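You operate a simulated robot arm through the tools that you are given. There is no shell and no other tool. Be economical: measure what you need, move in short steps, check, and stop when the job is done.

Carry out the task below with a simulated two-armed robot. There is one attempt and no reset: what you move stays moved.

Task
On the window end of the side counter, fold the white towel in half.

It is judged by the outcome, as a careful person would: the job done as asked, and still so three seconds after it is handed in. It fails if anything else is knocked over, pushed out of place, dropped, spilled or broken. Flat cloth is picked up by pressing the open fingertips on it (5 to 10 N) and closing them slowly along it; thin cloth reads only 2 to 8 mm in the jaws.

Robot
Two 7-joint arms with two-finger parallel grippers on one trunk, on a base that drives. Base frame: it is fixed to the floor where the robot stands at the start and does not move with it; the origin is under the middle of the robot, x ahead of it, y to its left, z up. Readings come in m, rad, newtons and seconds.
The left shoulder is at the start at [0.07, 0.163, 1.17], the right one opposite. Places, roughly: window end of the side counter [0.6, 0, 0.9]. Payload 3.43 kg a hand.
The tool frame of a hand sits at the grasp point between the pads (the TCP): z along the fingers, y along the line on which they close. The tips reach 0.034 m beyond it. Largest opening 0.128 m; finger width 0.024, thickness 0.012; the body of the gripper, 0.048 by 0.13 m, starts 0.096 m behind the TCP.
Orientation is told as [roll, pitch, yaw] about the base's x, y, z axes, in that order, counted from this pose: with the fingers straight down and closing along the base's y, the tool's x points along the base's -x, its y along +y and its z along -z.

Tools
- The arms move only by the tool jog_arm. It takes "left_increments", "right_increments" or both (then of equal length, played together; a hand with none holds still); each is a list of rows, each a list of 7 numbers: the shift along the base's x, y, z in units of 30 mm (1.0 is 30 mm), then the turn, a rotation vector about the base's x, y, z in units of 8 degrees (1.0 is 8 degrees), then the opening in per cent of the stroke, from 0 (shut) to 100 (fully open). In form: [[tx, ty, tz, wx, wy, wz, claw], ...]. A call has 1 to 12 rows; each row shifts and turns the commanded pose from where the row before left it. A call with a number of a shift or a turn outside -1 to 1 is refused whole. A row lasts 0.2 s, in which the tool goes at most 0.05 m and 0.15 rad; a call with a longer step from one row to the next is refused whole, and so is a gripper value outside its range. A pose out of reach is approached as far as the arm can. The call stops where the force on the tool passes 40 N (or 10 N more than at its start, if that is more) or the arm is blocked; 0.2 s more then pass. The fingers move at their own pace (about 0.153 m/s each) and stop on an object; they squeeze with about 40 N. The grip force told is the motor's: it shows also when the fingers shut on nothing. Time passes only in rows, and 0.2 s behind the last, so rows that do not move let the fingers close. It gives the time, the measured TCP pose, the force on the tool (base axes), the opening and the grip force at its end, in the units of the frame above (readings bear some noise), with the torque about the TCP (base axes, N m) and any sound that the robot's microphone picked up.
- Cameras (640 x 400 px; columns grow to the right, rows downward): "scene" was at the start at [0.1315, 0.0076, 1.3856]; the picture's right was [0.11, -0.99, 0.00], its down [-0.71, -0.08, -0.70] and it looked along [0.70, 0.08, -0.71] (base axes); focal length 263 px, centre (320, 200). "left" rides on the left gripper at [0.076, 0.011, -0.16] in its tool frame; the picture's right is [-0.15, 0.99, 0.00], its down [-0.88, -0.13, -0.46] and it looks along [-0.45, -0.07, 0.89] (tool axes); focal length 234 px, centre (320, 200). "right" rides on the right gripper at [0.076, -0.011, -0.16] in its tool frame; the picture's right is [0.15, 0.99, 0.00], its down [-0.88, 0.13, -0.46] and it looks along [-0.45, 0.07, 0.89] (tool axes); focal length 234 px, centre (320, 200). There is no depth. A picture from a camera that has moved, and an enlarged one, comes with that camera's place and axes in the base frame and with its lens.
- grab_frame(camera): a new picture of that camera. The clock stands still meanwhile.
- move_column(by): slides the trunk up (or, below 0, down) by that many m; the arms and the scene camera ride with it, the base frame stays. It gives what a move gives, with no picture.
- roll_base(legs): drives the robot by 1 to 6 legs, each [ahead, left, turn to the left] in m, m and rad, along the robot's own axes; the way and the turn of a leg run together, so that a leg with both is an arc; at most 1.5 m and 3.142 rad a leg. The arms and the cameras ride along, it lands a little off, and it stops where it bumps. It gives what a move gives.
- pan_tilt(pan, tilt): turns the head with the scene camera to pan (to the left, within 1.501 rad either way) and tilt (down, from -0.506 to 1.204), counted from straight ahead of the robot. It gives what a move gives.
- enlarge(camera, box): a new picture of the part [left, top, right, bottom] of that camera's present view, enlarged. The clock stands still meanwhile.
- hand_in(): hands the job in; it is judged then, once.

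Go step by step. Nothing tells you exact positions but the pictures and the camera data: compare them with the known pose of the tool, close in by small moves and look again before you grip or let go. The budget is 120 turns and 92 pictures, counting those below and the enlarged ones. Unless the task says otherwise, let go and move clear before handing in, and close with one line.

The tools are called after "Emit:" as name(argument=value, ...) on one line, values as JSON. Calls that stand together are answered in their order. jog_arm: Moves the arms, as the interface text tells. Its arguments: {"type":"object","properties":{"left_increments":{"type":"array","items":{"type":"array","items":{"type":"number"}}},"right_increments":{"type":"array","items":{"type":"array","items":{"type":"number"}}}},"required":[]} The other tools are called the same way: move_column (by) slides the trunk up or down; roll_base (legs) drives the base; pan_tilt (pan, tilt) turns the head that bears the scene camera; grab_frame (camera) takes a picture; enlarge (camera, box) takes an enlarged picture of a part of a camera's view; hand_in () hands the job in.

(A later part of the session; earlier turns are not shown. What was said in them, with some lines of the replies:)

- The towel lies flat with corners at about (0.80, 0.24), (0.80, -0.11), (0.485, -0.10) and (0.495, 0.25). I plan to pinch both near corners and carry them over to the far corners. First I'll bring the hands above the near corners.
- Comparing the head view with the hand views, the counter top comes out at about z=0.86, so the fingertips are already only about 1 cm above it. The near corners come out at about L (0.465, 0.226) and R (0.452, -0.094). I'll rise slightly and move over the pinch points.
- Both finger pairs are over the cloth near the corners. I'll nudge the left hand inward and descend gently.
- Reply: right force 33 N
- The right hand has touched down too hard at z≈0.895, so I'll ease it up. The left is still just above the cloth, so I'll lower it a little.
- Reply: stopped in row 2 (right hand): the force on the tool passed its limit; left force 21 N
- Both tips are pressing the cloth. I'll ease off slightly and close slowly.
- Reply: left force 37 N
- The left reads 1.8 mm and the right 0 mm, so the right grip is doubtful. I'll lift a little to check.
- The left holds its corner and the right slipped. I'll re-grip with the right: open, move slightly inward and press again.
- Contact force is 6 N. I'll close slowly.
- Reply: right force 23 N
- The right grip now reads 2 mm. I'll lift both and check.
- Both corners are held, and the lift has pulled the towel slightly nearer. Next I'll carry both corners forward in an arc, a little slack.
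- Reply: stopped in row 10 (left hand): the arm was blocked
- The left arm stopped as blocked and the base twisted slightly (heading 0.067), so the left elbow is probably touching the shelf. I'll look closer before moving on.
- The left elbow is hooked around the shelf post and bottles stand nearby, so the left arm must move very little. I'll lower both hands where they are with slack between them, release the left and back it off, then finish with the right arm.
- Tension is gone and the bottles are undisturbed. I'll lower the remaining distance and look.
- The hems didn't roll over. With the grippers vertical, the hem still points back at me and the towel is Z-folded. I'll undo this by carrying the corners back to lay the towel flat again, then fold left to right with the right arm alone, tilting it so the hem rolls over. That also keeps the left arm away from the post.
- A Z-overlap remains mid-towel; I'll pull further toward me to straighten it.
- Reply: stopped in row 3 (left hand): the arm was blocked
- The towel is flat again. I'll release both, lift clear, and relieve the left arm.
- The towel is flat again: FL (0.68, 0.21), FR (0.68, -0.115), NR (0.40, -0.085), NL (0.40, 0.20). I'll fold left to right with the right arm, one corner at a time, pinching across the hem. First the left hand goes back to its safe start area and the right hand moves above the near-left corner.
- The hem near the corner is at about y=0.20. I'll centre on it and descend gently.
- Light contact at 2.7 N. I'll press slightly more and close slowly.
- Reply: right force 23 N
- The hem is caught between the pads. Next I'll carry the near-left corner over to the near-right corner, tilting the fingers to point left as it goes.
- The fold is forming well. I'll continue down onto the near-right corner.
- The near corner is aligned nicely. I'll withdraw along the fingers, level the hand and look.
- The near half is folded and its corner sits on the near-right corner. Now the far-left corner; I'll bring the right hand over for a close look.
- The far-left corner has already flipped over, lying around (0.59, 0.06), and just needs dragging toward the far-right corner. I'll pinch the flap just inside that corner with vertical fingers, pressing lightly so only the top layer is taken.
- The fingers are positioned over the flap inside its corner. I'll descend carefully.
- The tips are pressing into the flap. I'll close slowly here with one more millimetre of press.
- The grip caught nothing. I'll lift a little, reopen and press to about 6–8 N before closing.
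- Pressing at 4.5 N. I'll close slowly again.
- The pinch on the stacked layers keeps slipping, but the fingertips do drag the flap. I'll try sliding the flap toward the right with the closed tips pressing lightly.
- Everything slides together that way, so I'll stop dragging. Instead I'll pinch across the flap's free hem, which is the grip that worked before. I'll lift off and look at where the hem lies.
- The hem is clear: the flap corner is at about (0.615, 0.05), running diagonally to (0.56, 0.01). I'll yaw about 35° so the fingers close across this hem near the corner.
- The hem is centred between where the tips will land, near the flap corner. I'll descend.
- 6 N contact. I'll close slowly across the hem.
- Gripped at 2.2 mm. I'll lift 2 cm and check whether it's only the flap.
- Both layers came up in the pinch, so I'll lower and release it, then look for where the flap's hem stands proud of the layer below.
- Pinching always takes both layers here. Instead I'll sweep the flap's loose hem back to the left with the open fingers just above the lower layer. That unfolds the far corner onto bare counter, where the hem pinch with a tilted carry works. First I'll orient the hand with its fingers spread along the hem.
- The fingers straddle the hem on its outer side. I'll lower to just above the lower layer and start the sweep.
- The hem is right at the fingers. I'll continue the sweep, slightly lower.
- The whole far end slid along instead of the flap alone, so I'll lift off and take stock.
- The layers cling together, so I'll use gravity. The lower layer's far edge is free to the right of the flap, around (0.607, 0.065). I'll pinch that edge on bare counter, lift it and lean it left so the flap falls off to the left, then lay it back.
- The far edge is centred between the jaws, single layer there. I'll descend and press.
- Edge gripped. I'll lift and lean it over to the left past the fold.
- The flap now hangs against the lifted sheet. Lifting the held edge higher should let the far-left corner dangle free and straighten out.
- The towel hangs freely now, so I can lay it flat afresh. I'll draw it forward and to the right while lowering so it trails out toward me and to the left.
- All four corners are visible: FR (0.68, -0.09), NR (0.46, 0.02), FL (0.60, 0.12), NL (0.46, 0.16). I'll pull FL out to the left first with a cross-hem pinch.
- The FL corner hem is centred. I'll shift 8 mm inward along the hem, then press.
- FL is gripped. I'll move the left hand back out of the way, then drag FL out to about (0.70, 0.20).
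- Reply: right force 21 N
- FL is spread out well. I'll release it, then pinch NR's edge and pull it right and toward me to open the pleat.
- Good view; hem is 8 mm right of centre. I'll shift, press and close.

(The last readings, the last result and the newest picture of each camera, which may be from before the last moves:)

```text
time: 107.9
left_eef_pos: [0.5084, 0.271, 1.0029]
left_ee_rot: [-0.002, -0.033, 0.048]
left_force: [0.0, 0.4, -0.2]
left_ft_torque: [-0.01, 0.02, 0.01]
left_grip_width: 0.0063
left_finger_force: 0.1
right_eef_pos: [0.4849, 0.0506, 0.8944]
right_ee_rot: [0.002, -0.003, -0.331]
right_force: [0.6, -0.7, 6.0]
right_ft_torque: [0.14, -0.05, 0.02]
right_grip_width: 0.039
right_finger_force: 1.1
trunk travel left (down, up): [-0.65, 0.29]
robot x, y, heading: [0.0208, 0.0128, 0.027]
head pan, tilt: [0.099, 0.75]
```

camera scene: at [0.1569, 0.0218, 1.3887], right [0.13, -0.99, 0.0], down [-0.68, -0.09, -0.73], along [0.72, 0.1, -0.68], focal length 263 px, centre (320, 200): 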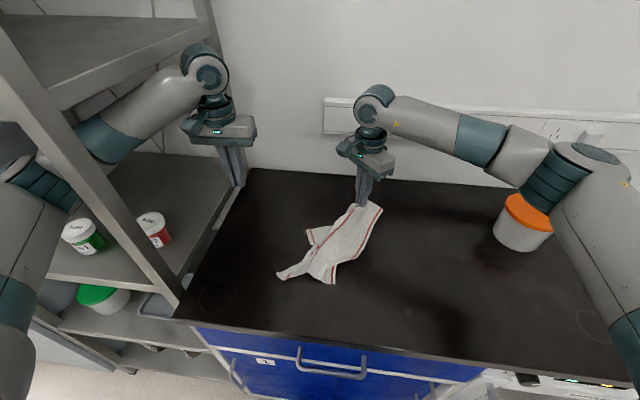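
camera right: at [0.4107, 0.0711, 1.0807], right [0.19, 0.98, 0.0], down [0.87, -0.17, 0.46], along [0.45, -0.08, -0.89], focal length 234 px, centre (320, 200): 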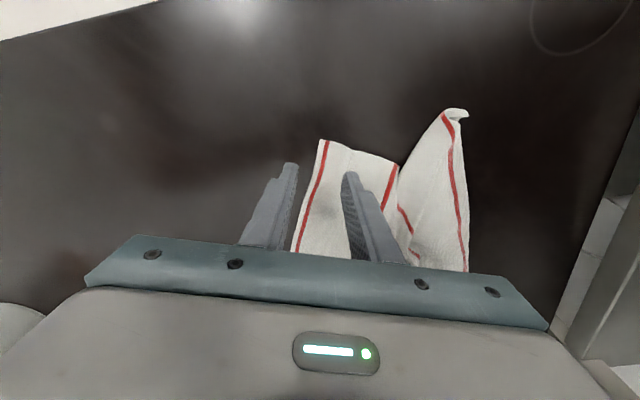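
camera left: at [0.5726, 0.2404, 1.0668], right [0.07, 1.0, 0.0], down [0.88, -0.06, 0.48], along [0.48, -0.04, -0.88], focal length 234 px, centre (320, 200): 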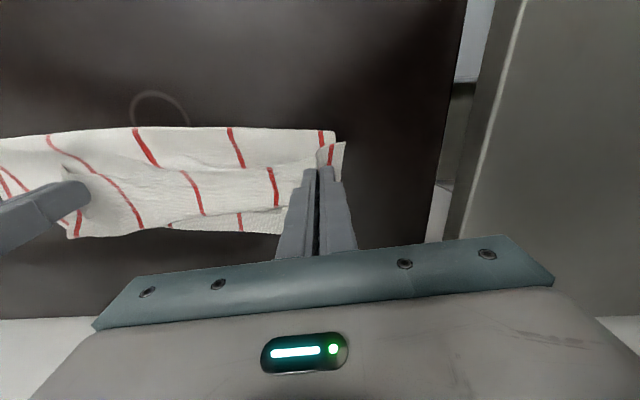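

Emit:
jog_arm(right_increments=[[0, 0, -0.01, 0, 0, 0, 28], [0, 0, 0, 0, 0, 0, 25.5], [0, 0, 0, 0, 0, 0, 23], [0, 0, 0, 0, 0, 0, 20.5], [0, 0, 0, 0, 0, 0, 18], [0, 0, 0, 0, 0, 0, 15], [0, 0, 0, 0, 0, 0, 12], [0, 0, 0, 0, 0, 0, 9], [0, 0, 0, 0, 0, 0, 6], [0, 0, 0, 0, 0, 0, 3], [0, 0, 0, 0, 0, 0, 0], [0, 0, 0, 0, 0, 0, 0]])

```text
time: 110.5
left_eef_pos: [0.5094, 0.2707, 1.0043]
left_ee_rot: [-0.002, -0.033, 0.049]
left_force: [-0.8, -0.7, -0.8]
left_ft_torque: [0.01, -0.06, 0.02]
left_grip_width: 0.0065
left_finger_force: 0.2
right_eef_pos: [0.4843, 0.05, 0.8947]
right_ee_rot: [0.002, -0.002, -0.331]
right_force: [0.8, -0.8, 21.4]
right_ft_torque: [0.13, 0.04, 0.01]
right_grip_width: 0.0019
right_finger_force: 36.6
trunk travel left (down, up): [-0.65, 0.29]
robot x, y, heading: [0.027, 0.0123, 0.031]
head pan, tilt: [0.099, 0.75]
```

NR gripped. I'll pull it to the right.

Emit:
jog_arm(right_increments=[[0, -0.2, 0.4, 0, 0, 0, 0], [-0.1, -0.7, 0.2, 0, 0, 0, 0], [-0.1, -0.7, 0, 0, 0, 0, 0], [-0.1, -0.7, 0, 0, 0, 0, 0], [-0.1, -0.7, 0, 0, 0, 0, 0], [-0.1, -0.7, 0, 0, 0, 0, 0], [-0.1, -0.7, -0.1, 0, 0, 0, 0], [0, -0.7, -0.3, 0, 0, 0, 0], [0, -0.2, -0.15, 0, 0, 0, 0], [0, 0, 0, 0, 0, 0, 0]])

Emit:
enlarge(camera="scene", box=[230, 170, 430, 310])

```text
time: 112.7
left_eef_pos: [0.5099, 0.2714, 1.0023]
left_ee_rot: [-0.003, -0.031, 0.049]
left_force: [-0.4, 0.3, -0.1]
left_ft_torque: [0.01, -0.01, -0.01]
left_grip_width: 0.006
left_finger_force: 0.0
right_eef_pos: [0.4668, -0.1091, 0.8954]
right_ee_rot: [-0.001, -0.002, -0.331]
right_force: [0.2, 0.0, 1.0]
right_ft_torque: [-0.01, 0.0, -0.01]
right_grip_width: 0.0019
right_finger_force: 36.0
trunk travel left (down, up): [-0.65, 0.29]
robot x, y, heading: [0.0245, 0.0103, 0.033]
head pan, tilt: [0.099, 0.75]
```

```text
2.86 times, centred on (330, 240) of scene
camera zoom: at [0.1562, 0.022, 1.3887], right [0.13, -0.99, 0.0], down [-0.68, -0.09, -0.73], along [0.72, 0.1, -0.68], focal length 751 px, centre (291, 86)
```

zoom: 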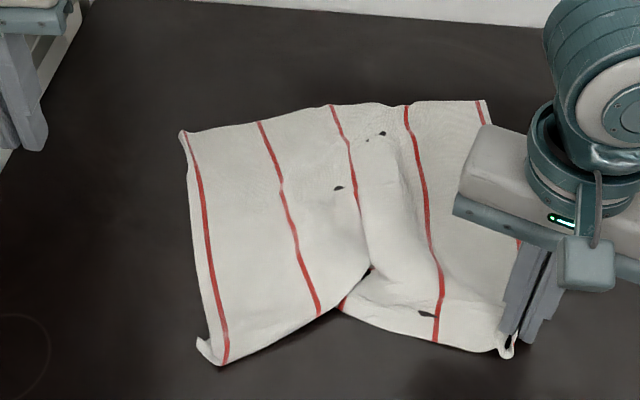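

The towel is nearly flat with one small pleat at the near side. I'll release NR, send the left hand forward out of the way, and go pinch the left hem near NL to pull the pleat open.

Emit:
jog_arm(left_increments=[[0.75, 0.1, 0, 0, 0, 0, 5], [0.75, 0.1, 0, 0, 0, 0, 5], [0.75, 0.1, 0, 0, 0, 0, 5], [0.75, 0.1, 0, 0, 0, 0, 5], [0.75, 0.1, 0, 0, 0, 0, 5], [0, 0, 0, 0, 0, 0, 5], [0, 0, 0, 0, 0, 0, 5], [0, 0, 0, 0, 0, 0, 5], [0, 0, 0, 0, 0, 0, 5], [0, 0, 0, 0, 0, 0, 5], [0, 0, 0, 0, 0, 0, 5], [0, 0, 0, 0, 0, 0, 5]], right_increments=[[0, 0, 0, 0, 0, 0, 20], [0, 0, 0, 0, 0, 0, 30], [0, 0, 0.8, 0, 0, 0, 30], [0, 0.4, 0.8, 0, 0, 0.3, 30], [-0.08, 0.96, 0.2, 0, 0, 0.55, 30], [-0.08, 0.96, 0, 0, 0, 0.55, 30], [-0.08, 0.96, 0, 0, 0, 0.55, 30], [-0.08, 0.96, 0, 0, 0, 0.55, 30], [-0.08, 0.96, 0, 0, 0, 0.55, 30], [-0.08, 0.96, -0.1, 0, 0, 0.55, 30], [-0.08, 0.96, -0.4, 0, 0, 0.55, 30], [-0.08, 0.96, -0.5, 0, 0, 0.55, 30]])

Emit:
grab_frame(camera="right")

```text
time: 115.3
left_eef_pos: [0.6241, 0.2866, 1.0014]
left_ee_rot: [-0.003, -0.029, 0.048]
left_force: [0.3, 0.3, -0.1]
left_ft_torque: [0.01, -0.01, -0.01]
left_grip_width: 0.006
left_finger_force: 0.1
right_eef_pos: [0.4476, 0.1334, 0.9196]
right_ee_rot: [0.0, -0.003, 0.324]
right_force: [-0.4, 1.0, -0.4]
right_ft_torque: [-0.03, 0.01, -0.01]
right_grip_width: 0.0388
right_finger_force: 0.1
trunk travel left (down, up): [-0.65, 0.29]
robot x, y, heading: [0.0262, 0.0124, 0.033]
head pan, tilt: [0.099, 0.75]
```

```text
7 pictures are left
camera right: at [0.3793, 0.0985, 1.079], right [-0.45, 0.89, 0.0], down [0.79, 0.4, 0.46], along [0.41, 0.21, -0.89], focal length 234 px, centre (320, 200)
```

right: 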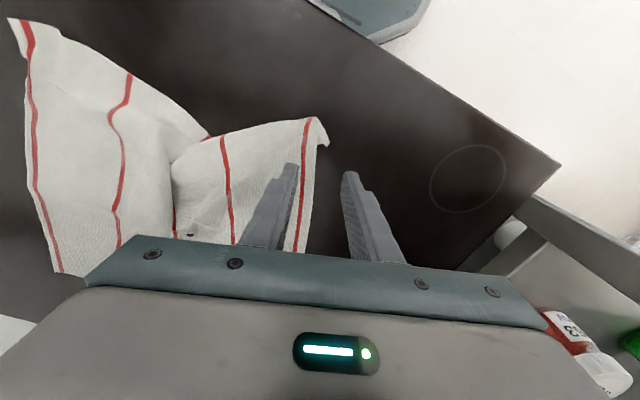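

The hem is almost centred. I'll press and close.

Emit:
jog_arm(right_increments=[[0, -0.15, -0.4, 0, 0, 0, 28], [0, 0, -0.3, 0, 0, 0, 28], [0, 0, -0.1, 0, 0, 0, 28], [0, 0, -0.03, 0, 0, 0, 28], [0, 0, 0, 0, 0, 0, 28]])

```text
time: 116.5
left_eef_pos: [0.622, 0.2848, 1.0025]
left_ee_rot: [-0.002, -0.034, 0.049]
left_force: [0.7, -0.2, -0.4]
left_ft_torque: [0.0, -0.01, 0.0]
left_grip_width: 0.0065
left_finger_force: 0.1
right_eef_pos: [0.4472, 0.1286, 0.8951]
right_ee_rot: [0.0, -0.004, 0.326]
right_force: [-0.4, -0.2, 9.3]
right_ft_torque: [-0.25, 0.05, 0.0]
right_grip_width: 0.0354
right_finger_force: 0.1
trunk travel left (down, up): [-0.65, 0.29]
robot x, y, heading: [0.0243, 0.014, 0.034]
head pan, tilt: [0.099, 0.75]
```

Emit:
jog_arm(right_increments=[[0, 0, 0, 0, 0, 0, 26], [0, 0, 0, 0, 0, 0, 23.5], [0, 0, 0, 0, 0, 0, 21], [0, 0, 0, 0, 0, 0, 18.5], [0, 0, 0, 0, 0, 0, 16], [0, 0, 0, 0, 0, 0, 13], [0, 0, 0, 0, 0, 0, 10], [0, 0, 0, 0, 0, 0, 7], [0, 0, 0, 0, 0, 0, 4], [0, 0, 0, 0, 0, 0, 0], [0, 0, 0, 0, 0, 0, 0]])

```text
time: 118.9
left_eef_pos: [0.6218, 0.2859, 1.0032]
left_ee_rot: [-0.003, -0.034, 0.05]
left_force: [0.3, -0.2, 0.6]
left_ft_torque: [0.03, 0.04, -0.02]
left_grip_width: 0.006
left_finger_force: 0.1
right_eef_pos: [0.4475, 0.1276, 0.8949]
right_ee_rot: [-0.001, -0.003, 0.324]
right_force: [0.8, -0.7, 17.2]
right_ft_torque: [-0.22, 0.1, 0.01]
right_grip_width: 0.0019
right_finger_force: 36.3
trunk travel left (down, up): [-0.65, 0.29]
robot x, y, heading: [0.0212, 0.0098, 0.033]
head pan, tilt: [0.099, 0.75]
```

Better idea: pinch the midpoints of the left and right hems, one in each hand, lift so both halves hang down by gravity, and lay it down. That gives a clean half fold with little left-arm travel. First I'll pull the left hem out straight with the current grip and release.

Emit:
jog_arm(right_increments=[[0, 0.1, 0.4, 0, 0, 0, 0], [-0.22, 0.45, 0.1, 0, 0, 0, 0], [-0.22, 0.45, 0, 0, 0, 0, 0], [-0.22, 0.45, 0, 0, 0, 0, 0], [-0.22, 0.45, -0.1, 0, 0, 0, 0], [-0.22, 0.45, -0.2, 0, 0, 0, 0], [-0.22, 0.3, -0.15, 0, 0, 0, 0], [0, 0, 0, 0, 0, 0, 15], [0, 0, 0, 0, 0, 0, 28], [0, 0, 0.9, 0, 0, 0, 28], [0, -0.5, 0.9, 0, 0, -0.5, 28], [0.3, -0.9, 0.2, 0, 0, -0.9, 28]])

Emit:
jog_arm(right_increments=[[0.4, -0.95, 0, 0, 0, -0.3, 28], [0.4, -0.95, 0, 0, 0, 0, 28], [0.4, -0.95, 0, 0, 0, 0, 28], [0.4, -0.95, 0, 0, 0, 0, 28], [0.4, -0.95, 0, 0, 0, 0, 28], [0.4, -0.95, 0, 0, 0, 0, 28], [0.4, -0.95, 0, 0, 0, 0, 28], [0.4, -0.95, 0, 0, 0, 0, 28], [0.4, -0.6, 0, 0, 0, 0, 28]])

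Emit:
enlarge(camera="scene", box=[230, 170, 430, 310])

```text
time: 121.5
left_eef_pos: [0.6244, 0.2849, 1.003]
left_ee_rot: [0.001, -0.031, 0.049]
left_force: [-0.1, -0.6, 0.1]
left_ft_torque: [0.03, 0.0, -0.02]
left_grip_width: 0.0063
left_finger_force: 0.0
right_eef_pos: [0.4183, 0.1661, 0.9565]
right_ee_rot: [0.0, -0.002, 0.127]
right_force: [-0.4, -0.7, -0.2]
right_ft_torque: [-0.02, 0.0, 0.02]
right_grip_width: 0.036
right_finger_force: 0.1
trunk travel left (down, up): [-0.65, 0.29]
robot x, y, heading: [0.0237, 0.0091, 0.034]
head pan, tilt: [0.099, 0.75]
```

```text
time: 123.5
left_eef_pos: [0.6226, 0.2863, 1.0035]
left_ee_rot: [-0.002, -0.032, 0.048]
left_force: [-0.3, -0.2, 0.2]
left_ft_torque: [-0.01, 0.03, 0.0]
left_grip_width: 0.0065
left_finger_force: 0.2
right_eef_pos: [0.5251, -0.0811, 0.9564]
right_ee_rot: [-0.002, -0.003, 0.087]
right_force: [0.3, -0.4, 0.2]
right_ft_torque: [0.01, 0.01, -0.02]
right_grip_width: 0.0355
right_finger_force: 0.0
trunk travel left (down, up): [-0.65, 0.29]
robot x, y, heading: [0.0273, 0.0104, 0.026]
head pan, tilt: [0.099, 0.75]
```

```text
2.86 times, centred on (330, 240) of scene
camera zoom: at [0.1564, 0.0216, 1.3887], right [0.13, -0.99, 0.0], down [-0.68, -0.09, -0.73], along [0.72, 0.1, -0.68], focal length 751 px, centre (291, 86)
```

zoom: 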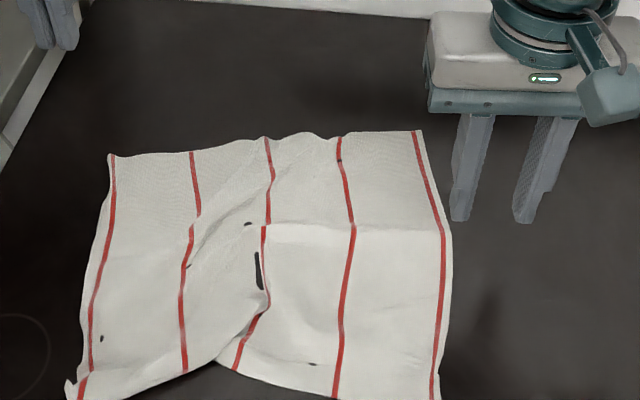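

The towel is spread. Estimated hem midpoints: left (0.46, 0.228), right (0.545, -0.06). I'll move each hand over its midpoint.

Emit:
jog_arm(left_increments=[[-0.77, -0.28, -0.2, 0, 0, 0.16, 28], [-0.77, -0.28, -0.2, 0, 0, 0.16, 28], [-0.77, -0.28, -0.3, 0, 0, 0.16, 28], [-0.77, -0.28, -0.4, 0, 0, 0.16, 28], [-0.77, -0.28, -0.5, 0, 0, 0.16, 28], [-0.77, -0.28, -0.5, 0, 0, 0.16, 28], [-0.77, -0.28, -0.4, 0, 0, 0.16, 28], [0, 0, 0, 0, 0, 0, 28]], right_increments=[[0.095, 0.1, -0.15, 0, 0, 0, 28], [0.095, 0.1, -0.15, 0, 0, 0, 28], [0.095, 0.1, -0.15, 0, 0, 0, 28], [0.095, 0.1, -0.15, 0, 0, 0, 28], [0.095, 0.1, -0.15, 0, 0, 0, 28], [0.095, 0.1, -0.15, 0, 0, 0, 28], [0.095, 0.1, -0.15, 0, 0, 0, 28], [0, 0, 0, 0, 0, 0, 28]])

Emit:
grab_frame(camera="left")

Emit:
grab_frame(camera="right")

```text
time: 125.3
left_eef_pos: [0.4664, 0.2264, 0.9258]
left_ee_rot: [-0.001, -0.026, 0.207]
left_force: [0.1, -1.2, -0.1]
left_ft_torque: [0.01, 0.03, -0.02]
left_grip_width: 0.0359
left_finger_force: 0.1
right_eef_pos: [0.5505, -0.0586, 0.9218]
right_ee_rot: [-0.002, 0.004, 0.086]
right_force: [0.3, 0.3, -1.5]
right_ft_torque: [-0.01, 0.01, -0.01]
right_grip_width: 0.0359
right_finger_force: 0.0
trunk travel left (down, up): [-0.65, 0.29]
robot x, y, heading: [0.0225, 0.0093, 0.032]
head pan, tilt: [0.099, 0.75]
```

```text
5 pictures are left
camera left: at [0.3863, 0.2219, 1.0825], right [-0.06, 1.0, 0.0], down [0.88, 0.05, 0.48], along [0.48, 0.03, -0.88], focal length 234 px, centre (320, 200)
```

left: 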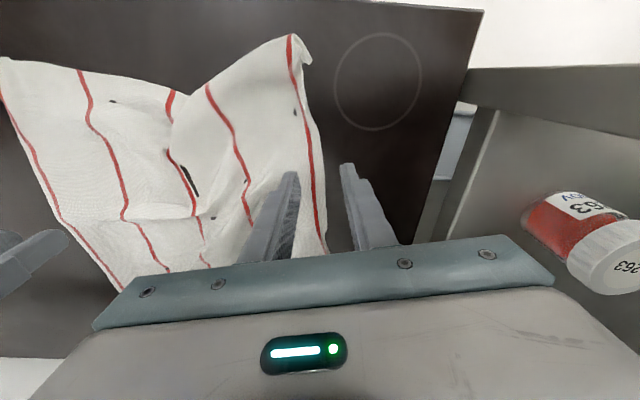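

```text
4 pictures are left
camera right: at [0.4773, -0.0758, 1.0817], right [-0.23, 0.97, 0.0], down [0.87, 0.21, 0.45], along [0.44, 0.1, -0.89], focal length 234 px, centre (320, 200)
```

right: 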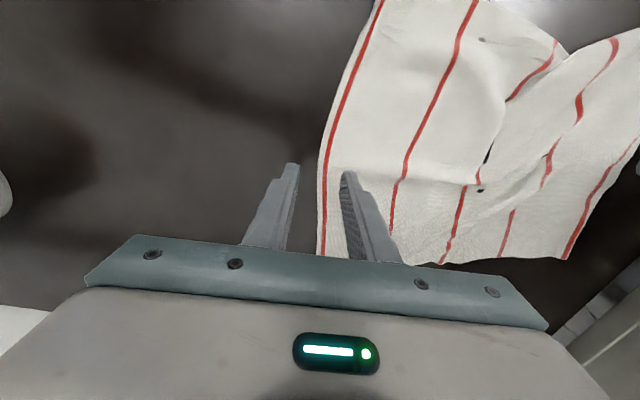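

Both hems are centred in the jaws. I'll adjust slightly along the hems and descend together.

Emit:
jog_arm(left_increments=[[0.2, 0, -0.4, 0, 0, 0, 28], [0, 0, -0.3, 0, 0, 0, 28], [0, 0, -0.2, 0, 0, 0, 28], [0, 0, -0.07, 0, 0, 0, 28], [0, 0, 0, 0, 0, 0, 28]], right_increments=[[-0.33, 0, -0.4, 0, 0, 0, 28], [0, 0, -0.3, 0, 0, 0, 28], [0, 0, -0.1, 0, 0, 0, 28], [0, 0, -0.05, 0, 0, 0, 28], [0, 0, 0, 0, 0, 0, 28]])

```text
time: 126.5
left_eef_pos: [0.4746, 0.2263, 0.8955]
left_ee_rot: [0.0, -0.025, 0.204]
left_force: [-0.1, -0.6, 0.0]
left_ft_torque: [-0.03, 0.0, -0.02]
left_grip_width: 0.0359
left_finger_force: 0.1
right_eef_pos: [0.5423, -0.0601, 0.8952]
right_ee_rot: [0.003, 0.007, 0.084]
right_force: [0.1, 0.5, 2.5]
right_ft_torque: [0.05, 0.04, 0.03]
right_grip_width: 0.0361
right_finger_force: 0.0
trunk travel left (down, up): [-0.65, 0.29]
robot x, y, heading: [0.0258, 0.0101, 0.035]
head pan, tilt: [0.099, 0.75]
```

Emit:
jog_arm(left_increments=[[0, 0, -0.04, 0, 0, 0, 28], [0, 0, -0.02, 0, 0, 0, 28], [0, 0, 0, 0, 0, 0, 28]], right_increments=[[0, 0, -0.015, 0, 0, 0, 28], [0, 0, 0, 0, 0, 0, 28], [0, 0, 0, 0, 0, 0, 28]])

```text
time: 127.3
left_eef_pos: [0.4748, 0.2259, 0.8944]
left_ee_rot: [-0.003, -0.028, 0.207]
left_force: [-2.5, -0.3, 11.7]
left_ft_torque: [-0.31, 0.14, -0.04]
left_grip_width: 0.0356
left_finger_force: 0.0
right_eef_pos: [0.5427, -0.0592, 0.8941]
right_ee_rot: [0.002, 0.006, 0.085]
right_force: [-1.0, -1.7, 12.4]
right_ft_torque: [0.25, -0.02, 0.01]
right_grip_width: 0.0356
right_finger_force: 0.1
trunk travel left (down, up): [-0.65, 0.29]
robot x, y, heading: [0.0251, 0.0118, 0.032]
head pan, tilt: [0.099, 0.75]
```

Both press at about 12 N. I'll close slowly together.

Emit:
jog_arm(left_increments=[[0, 0, 0, 0, 0, 0, 26], [0, 0, 0, 0, 0, 0, 23.5], [0, 0, 0, 0, 0, 0, 21], [0, 0, 0, 0, 0, 0, 18.5], [0, 0, 0, 0, 0, 0, 16], [0, 0, 0, 0, 0, 0, 13], [0, 0, 0, 0, 0, 0, 10], [0, 0, 0, 0, 0, 0, 7], [0, 0, 0, 0, 0, 0, 4], [0, 0, 0, 0, 0, 0, 0], [0, 0, 0, 0, 0, 0, 0]], right_increments=[[0, 0, 0, 0, 0, 0, 26], [0, 0, 0, 0, 0, 0, 23.5], [0, 0, 0, 0, 0, 0, 21], [0, 0, 0, 0, 0, 0, 18.5], [0, 0, 0, 0, 0, 0, 16], [0, 0, 0, 0, 0, 0, 13], [0, 0, 0, 0, 0, 0, 10], [0, 0, 0, 0, 0, 0, 7], [0, 0, 0, 0, 0, 0, 4], [0, 0, 0, 0, 0, 0, 0], [0, 0, 0, 0, 0, 0, 0]])

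```text
time: 129.7
left_eef_pos: [0.4755, 0.2251, 0.8958]
left_ee_rot: [-0.004, -0.029, 0.206]
left_force: [0.1, -7.2, 39.3]
left_ft_torque: [-0.52, 0.23, 0.01]
left_grip_width: 0.0024
left_finger_force: 36.4
right_eef_pos: [0.542, -0.0581, 0.8953]
right_ee_rot: [0.003, 0.005, 0.089]
right_force: [-3.6, 15.1, 31.2]
right_ft_torque: [0.69, 0.02, 0.12]
right_grip_width: 0.002
right_finger_force: 36.1
trunk travel left (down, up): [-0.65, 0.29]
robot x, y, heading: [0.0244, 0.0079, 0.031]
head pan, tilt: [0.099, 0.75]
```

Both hems are gripped (2.4 and 2.0 mm). I'll lift together so the near and far halves hang down.

Emit:
jog_arm(left_increments=[[0, 0, 0.4, 0, 0, 0, 0], [0, 0, 0.7, 0, 0, 0, 0], [0, 0, 0.8, 0, 0, 0, 0], [0, 0, 0.8, 0, 0, 0, 0], [0, 0, 0.8, 0, 0, 0, 0], [0, 0, 0.8, 0, 0, 0, 0], [0, 0, 0.8, 0, 0, 0, 0], [0, 0, 0.6, 0, 0, 0, 0], [0, 0, 0, 0, 0, 0, 0], [0, 0, 0, 0, 0, 0, 0]], right_increments=[[0, 0, 0.4, 0, 0, 0, 0], [0, 0, 0.7, 0, 0, 0, 0], [0, 0, 0.8, 0, 0, 0, 0], [0, 0, 0.8, 0, 0, 0, 0], [0, 0, 0.8, 0, 0, 0, 0], [0, 0, 0.8, 0, 0, 0, 0], [0, 0, 0.8, 0, 0, 0, 0], [0, 0, 0.6, 0, 0, 0, 0], [0, 0, 0, 0, 0, 0, 0], [0, 0, 0, 0, 0, 0, 0]])

Emit:
enlarge(camera="scene", box=[190, 110, 450, 310])

```text
time: 132.1
left_eef_pos: [0.4483, 0.2276, 1.031]
left_ee_rot: [0.029, 0.049, 0.186]
left_force: [4.4, -15.1, 2.4]
left_ft_torque: [-0.58, -0.18, 0.08]
left_grip_width: 0.0017
left_finger_force: 37.1
right_eef_pos: [0.5316, -0.0547, 1.072]
right_ee_rot: [0.004, -0.002, 0.093]
right_force: [-4.6, 15.4, -2.5]
right_ft_torque: [0.51, 0.2, 0.07]
right_grip_width: 0.0016
right_finger_force: 36.7
trunk travel left (down, up): [-0.65, 0.29]
robot x, y, heading: [0.022, 0.0085, 0.031]
head pan, tilt: [0.099, 0.75]
stopped in row 10 (left hand): the arm was blocked; the commanded pose is now the measured one
```

```text
2.00 times, centred on (320, 210) of scene
camera zoom: at [0.1538, 0.0246, 1.3909], right [0.13, -0.99, 0.0], down [-0.68, -0.09, -0.73], along [0.73, 0.1, -0.68], focal length 526 px, centre (320, 180)
```

zoom: 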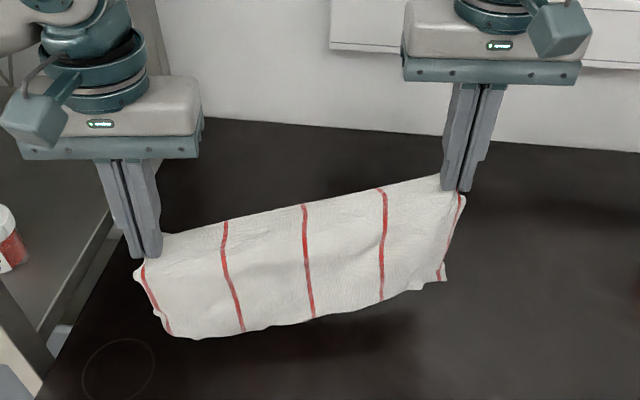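

It hangs cleanly in half. Next I'll lay it down by swinging both hands forward and down along an arc, easing the tension a little.

Emit:
jog_arm(left_increments=[[0.563, 0.166, -0.035, 0, 0, 0, 0], [0.553, 0.163, -0.104, 0, 0, 0, 0], [0.535, 0.157, -0.171, 0, 0, 0, 0], [0.506, 0.149, -0.236, 0, 0, 0, 0], [0.47, 0.138, -0.295, 0, 0, 0, 0], [0.424, 0.125, -0.351, 0, 0, 0, 0], [0.372, 0.109, -0.4, 0, 0, 0, 0], [0.314, 0.092, -0.443, 0, 0, 0, 0], [0.249, 0.073, -0.477, 0, 0, 0, 0], [0.181, 0.053, -0.504, 0, 0, 0, 0], [0.11, 0.032, -0.522, 0, 0, 0, 0], [0.037, 0.011, -0.531, 0, 0, 0, 0]], right_increments=[[0.563, 0.186, -0.047, 0, 0, 0, 0], [0.553, 0.183, -0.138, 0, 0, 0, 0], [0.535, 0.177, -0.228, 0, 0, 0, 0], [0.506, 0.169, -0.314, 0, 0, 0, 0], [0.47, 0.158, -0.394, 0, 0, 0, 0], [0.424, 0.145, -0.469, 0, 0, 0, 0], [0.372, 0.129, -0.534, 0, 0, 0, 0], [0.314, 0.112, -0.591, 0, 0, 0, 0], [0.249, 0.093, -0.637, 0, 0, 0, 0], [0.181, 0.073, -0.673, 0, 0, 0, 0], [0.11, 0.052, -0.697, 0, 0, 0, 0], [0.037, 0.031, -0.709, 0, 0, 0, 0]])

```text
time: 134.7
left_eef_pos: [0.5833, 0.2633, 0.9133]
left_ee_rot: [0.029, 0.038, 0.19]
left_force: [0.6, -4.6, 0.2]
left_ft_torque: [-0.2, -0.02, 0.0]
left_grip_width: 0.0018
left_finger_force: 36.9
right_eef_pos: [0.6646, -0.013, 0.9073]
right_ee_rot: [0.0, -0.002, 0.088]
right_force: [-2.1, 3.8, 0.0]
right_ft_torque: [0.15, 0.05, 0.04]
right_grip_width: 0.0019
right_finger_force: 36.8
trunk travel left (down, up): [-0.65, 0.29]
robot x, y, heading: [0.0201, 0.0116, 0.033]
head pan, tilt: [0.099, 0.75]
```

Emit:
enlarge(camera="scene", box=[230, 170, 430, 310])

```text
2.86 times, centred on (330, 240) of scene
camera zoom: at [0.1559, 0.0219, 1.3887], right [0.13, -0.99, 0.0], down [-0.68, -0.09, -0.73], along [0.72, 0.1, -0.68], focal length 751 px, centre (291, 86)
```

zoom: 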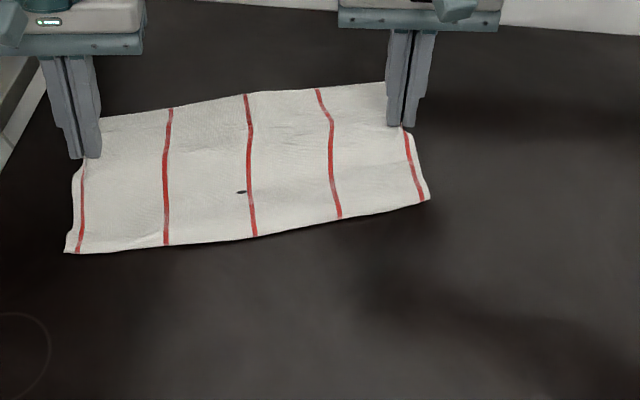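

Very neat half fold. I'll lower the last few millimetres, release gently and lift straight up.

Emit:
jog_arm(left_increments=[[0, 0, -0.3, 0, 0, 0, 0], [0, 0, 0, 0, 0, 0, 0], [0, 0, 0, 0, 0, 0, 6], [0, 0, 0, 0, 0, 0, 12], [0, 0, 0, 0, 0, 0, 12], [0, 0, 0.3, 0, 0, 0, 12], [0, 0, 0.6, 0, 0, 0, 12], [0, 0, 0.8, 0, 0, 0, 12], [0, 0, 0.8, 0, 0, 0, 12], [0.2, 0.2, 0.4, 0, 0, 0, 12]], right_increments=[[0, 0, -0.17, 0, 0, 0, 0], [0, 0, 0, 0, 0, 0, 0], [0, 0, 0, 0, 0, 0, 6], [0, 0, 0, 0, 0, 0, 12], [0, 0, 0, 0, 0, 0, 12], [0, 0, 0.3, 0, 0, 0, 12], [0, 0, 0.6, 0, 0, 0, 12], [0, 0, 0.8, 0, 0, 0, 12], [0, 0, 0.8, 0, 0, 0, 12], [0, -0.5, 0.6, 0, 0, 0, 12]])

Emit:
grab_frame(camera="scene")

```text
time: 136.9
left_eef_pos: [0.5876, 0.2688, 0.9912]
left_ee_rot: [0.03, 0.038, 0.188]
left_force: [-0.5, 0.1, 0.1]
left_ft_torque: [0.01, 0.0, 0.0]
left_grip_width: 0.0154
left_finger_force: 0.0
right_eef_pos: [0.6646, -0.0288, 0.9947]
right_ee_rot: [0.002, -0.003, 0.089]
right_force: [-0.3, -0.3, 0.6]
right_ft_torque: [0.03, -0.04, 0.02]
right_grip_width: 0.0154
right_finger_force: 0.0
trunk travel left (down, up): [-0.65, 0.29]
robot x, y, heading: [0.0246, 0.0079, 0.03]
head pan, tilt: [0.099, 0.75]
```

```text
1 pictures are left
camera scene: at [0.155, 0.0208, 1.3887], right [0.13, -0.99, 0.0], down [-0.68, -0.09, -0.73], along [0.72, 0.1, -0.68], focal length 263 px, centre (320, 200)
```

scene: 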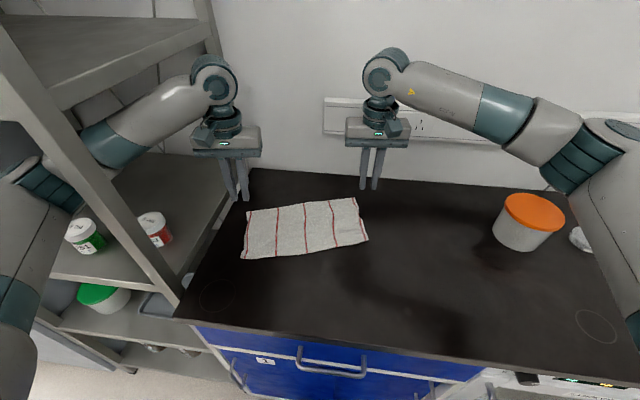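

The towel lies flat and neatly folded in half. Both hands are open and clear, and the canister and the jars in view are standing as before. I'm handing in.

Emit:
hand_in()

```text
The job is handed in.
```

The white towel is folded in half and lies flat on the window end of the side counter. Both hands have let go and are clear, and I saw nothing else knocked over or moved, though the left arm pressed against the shelf post during the work.
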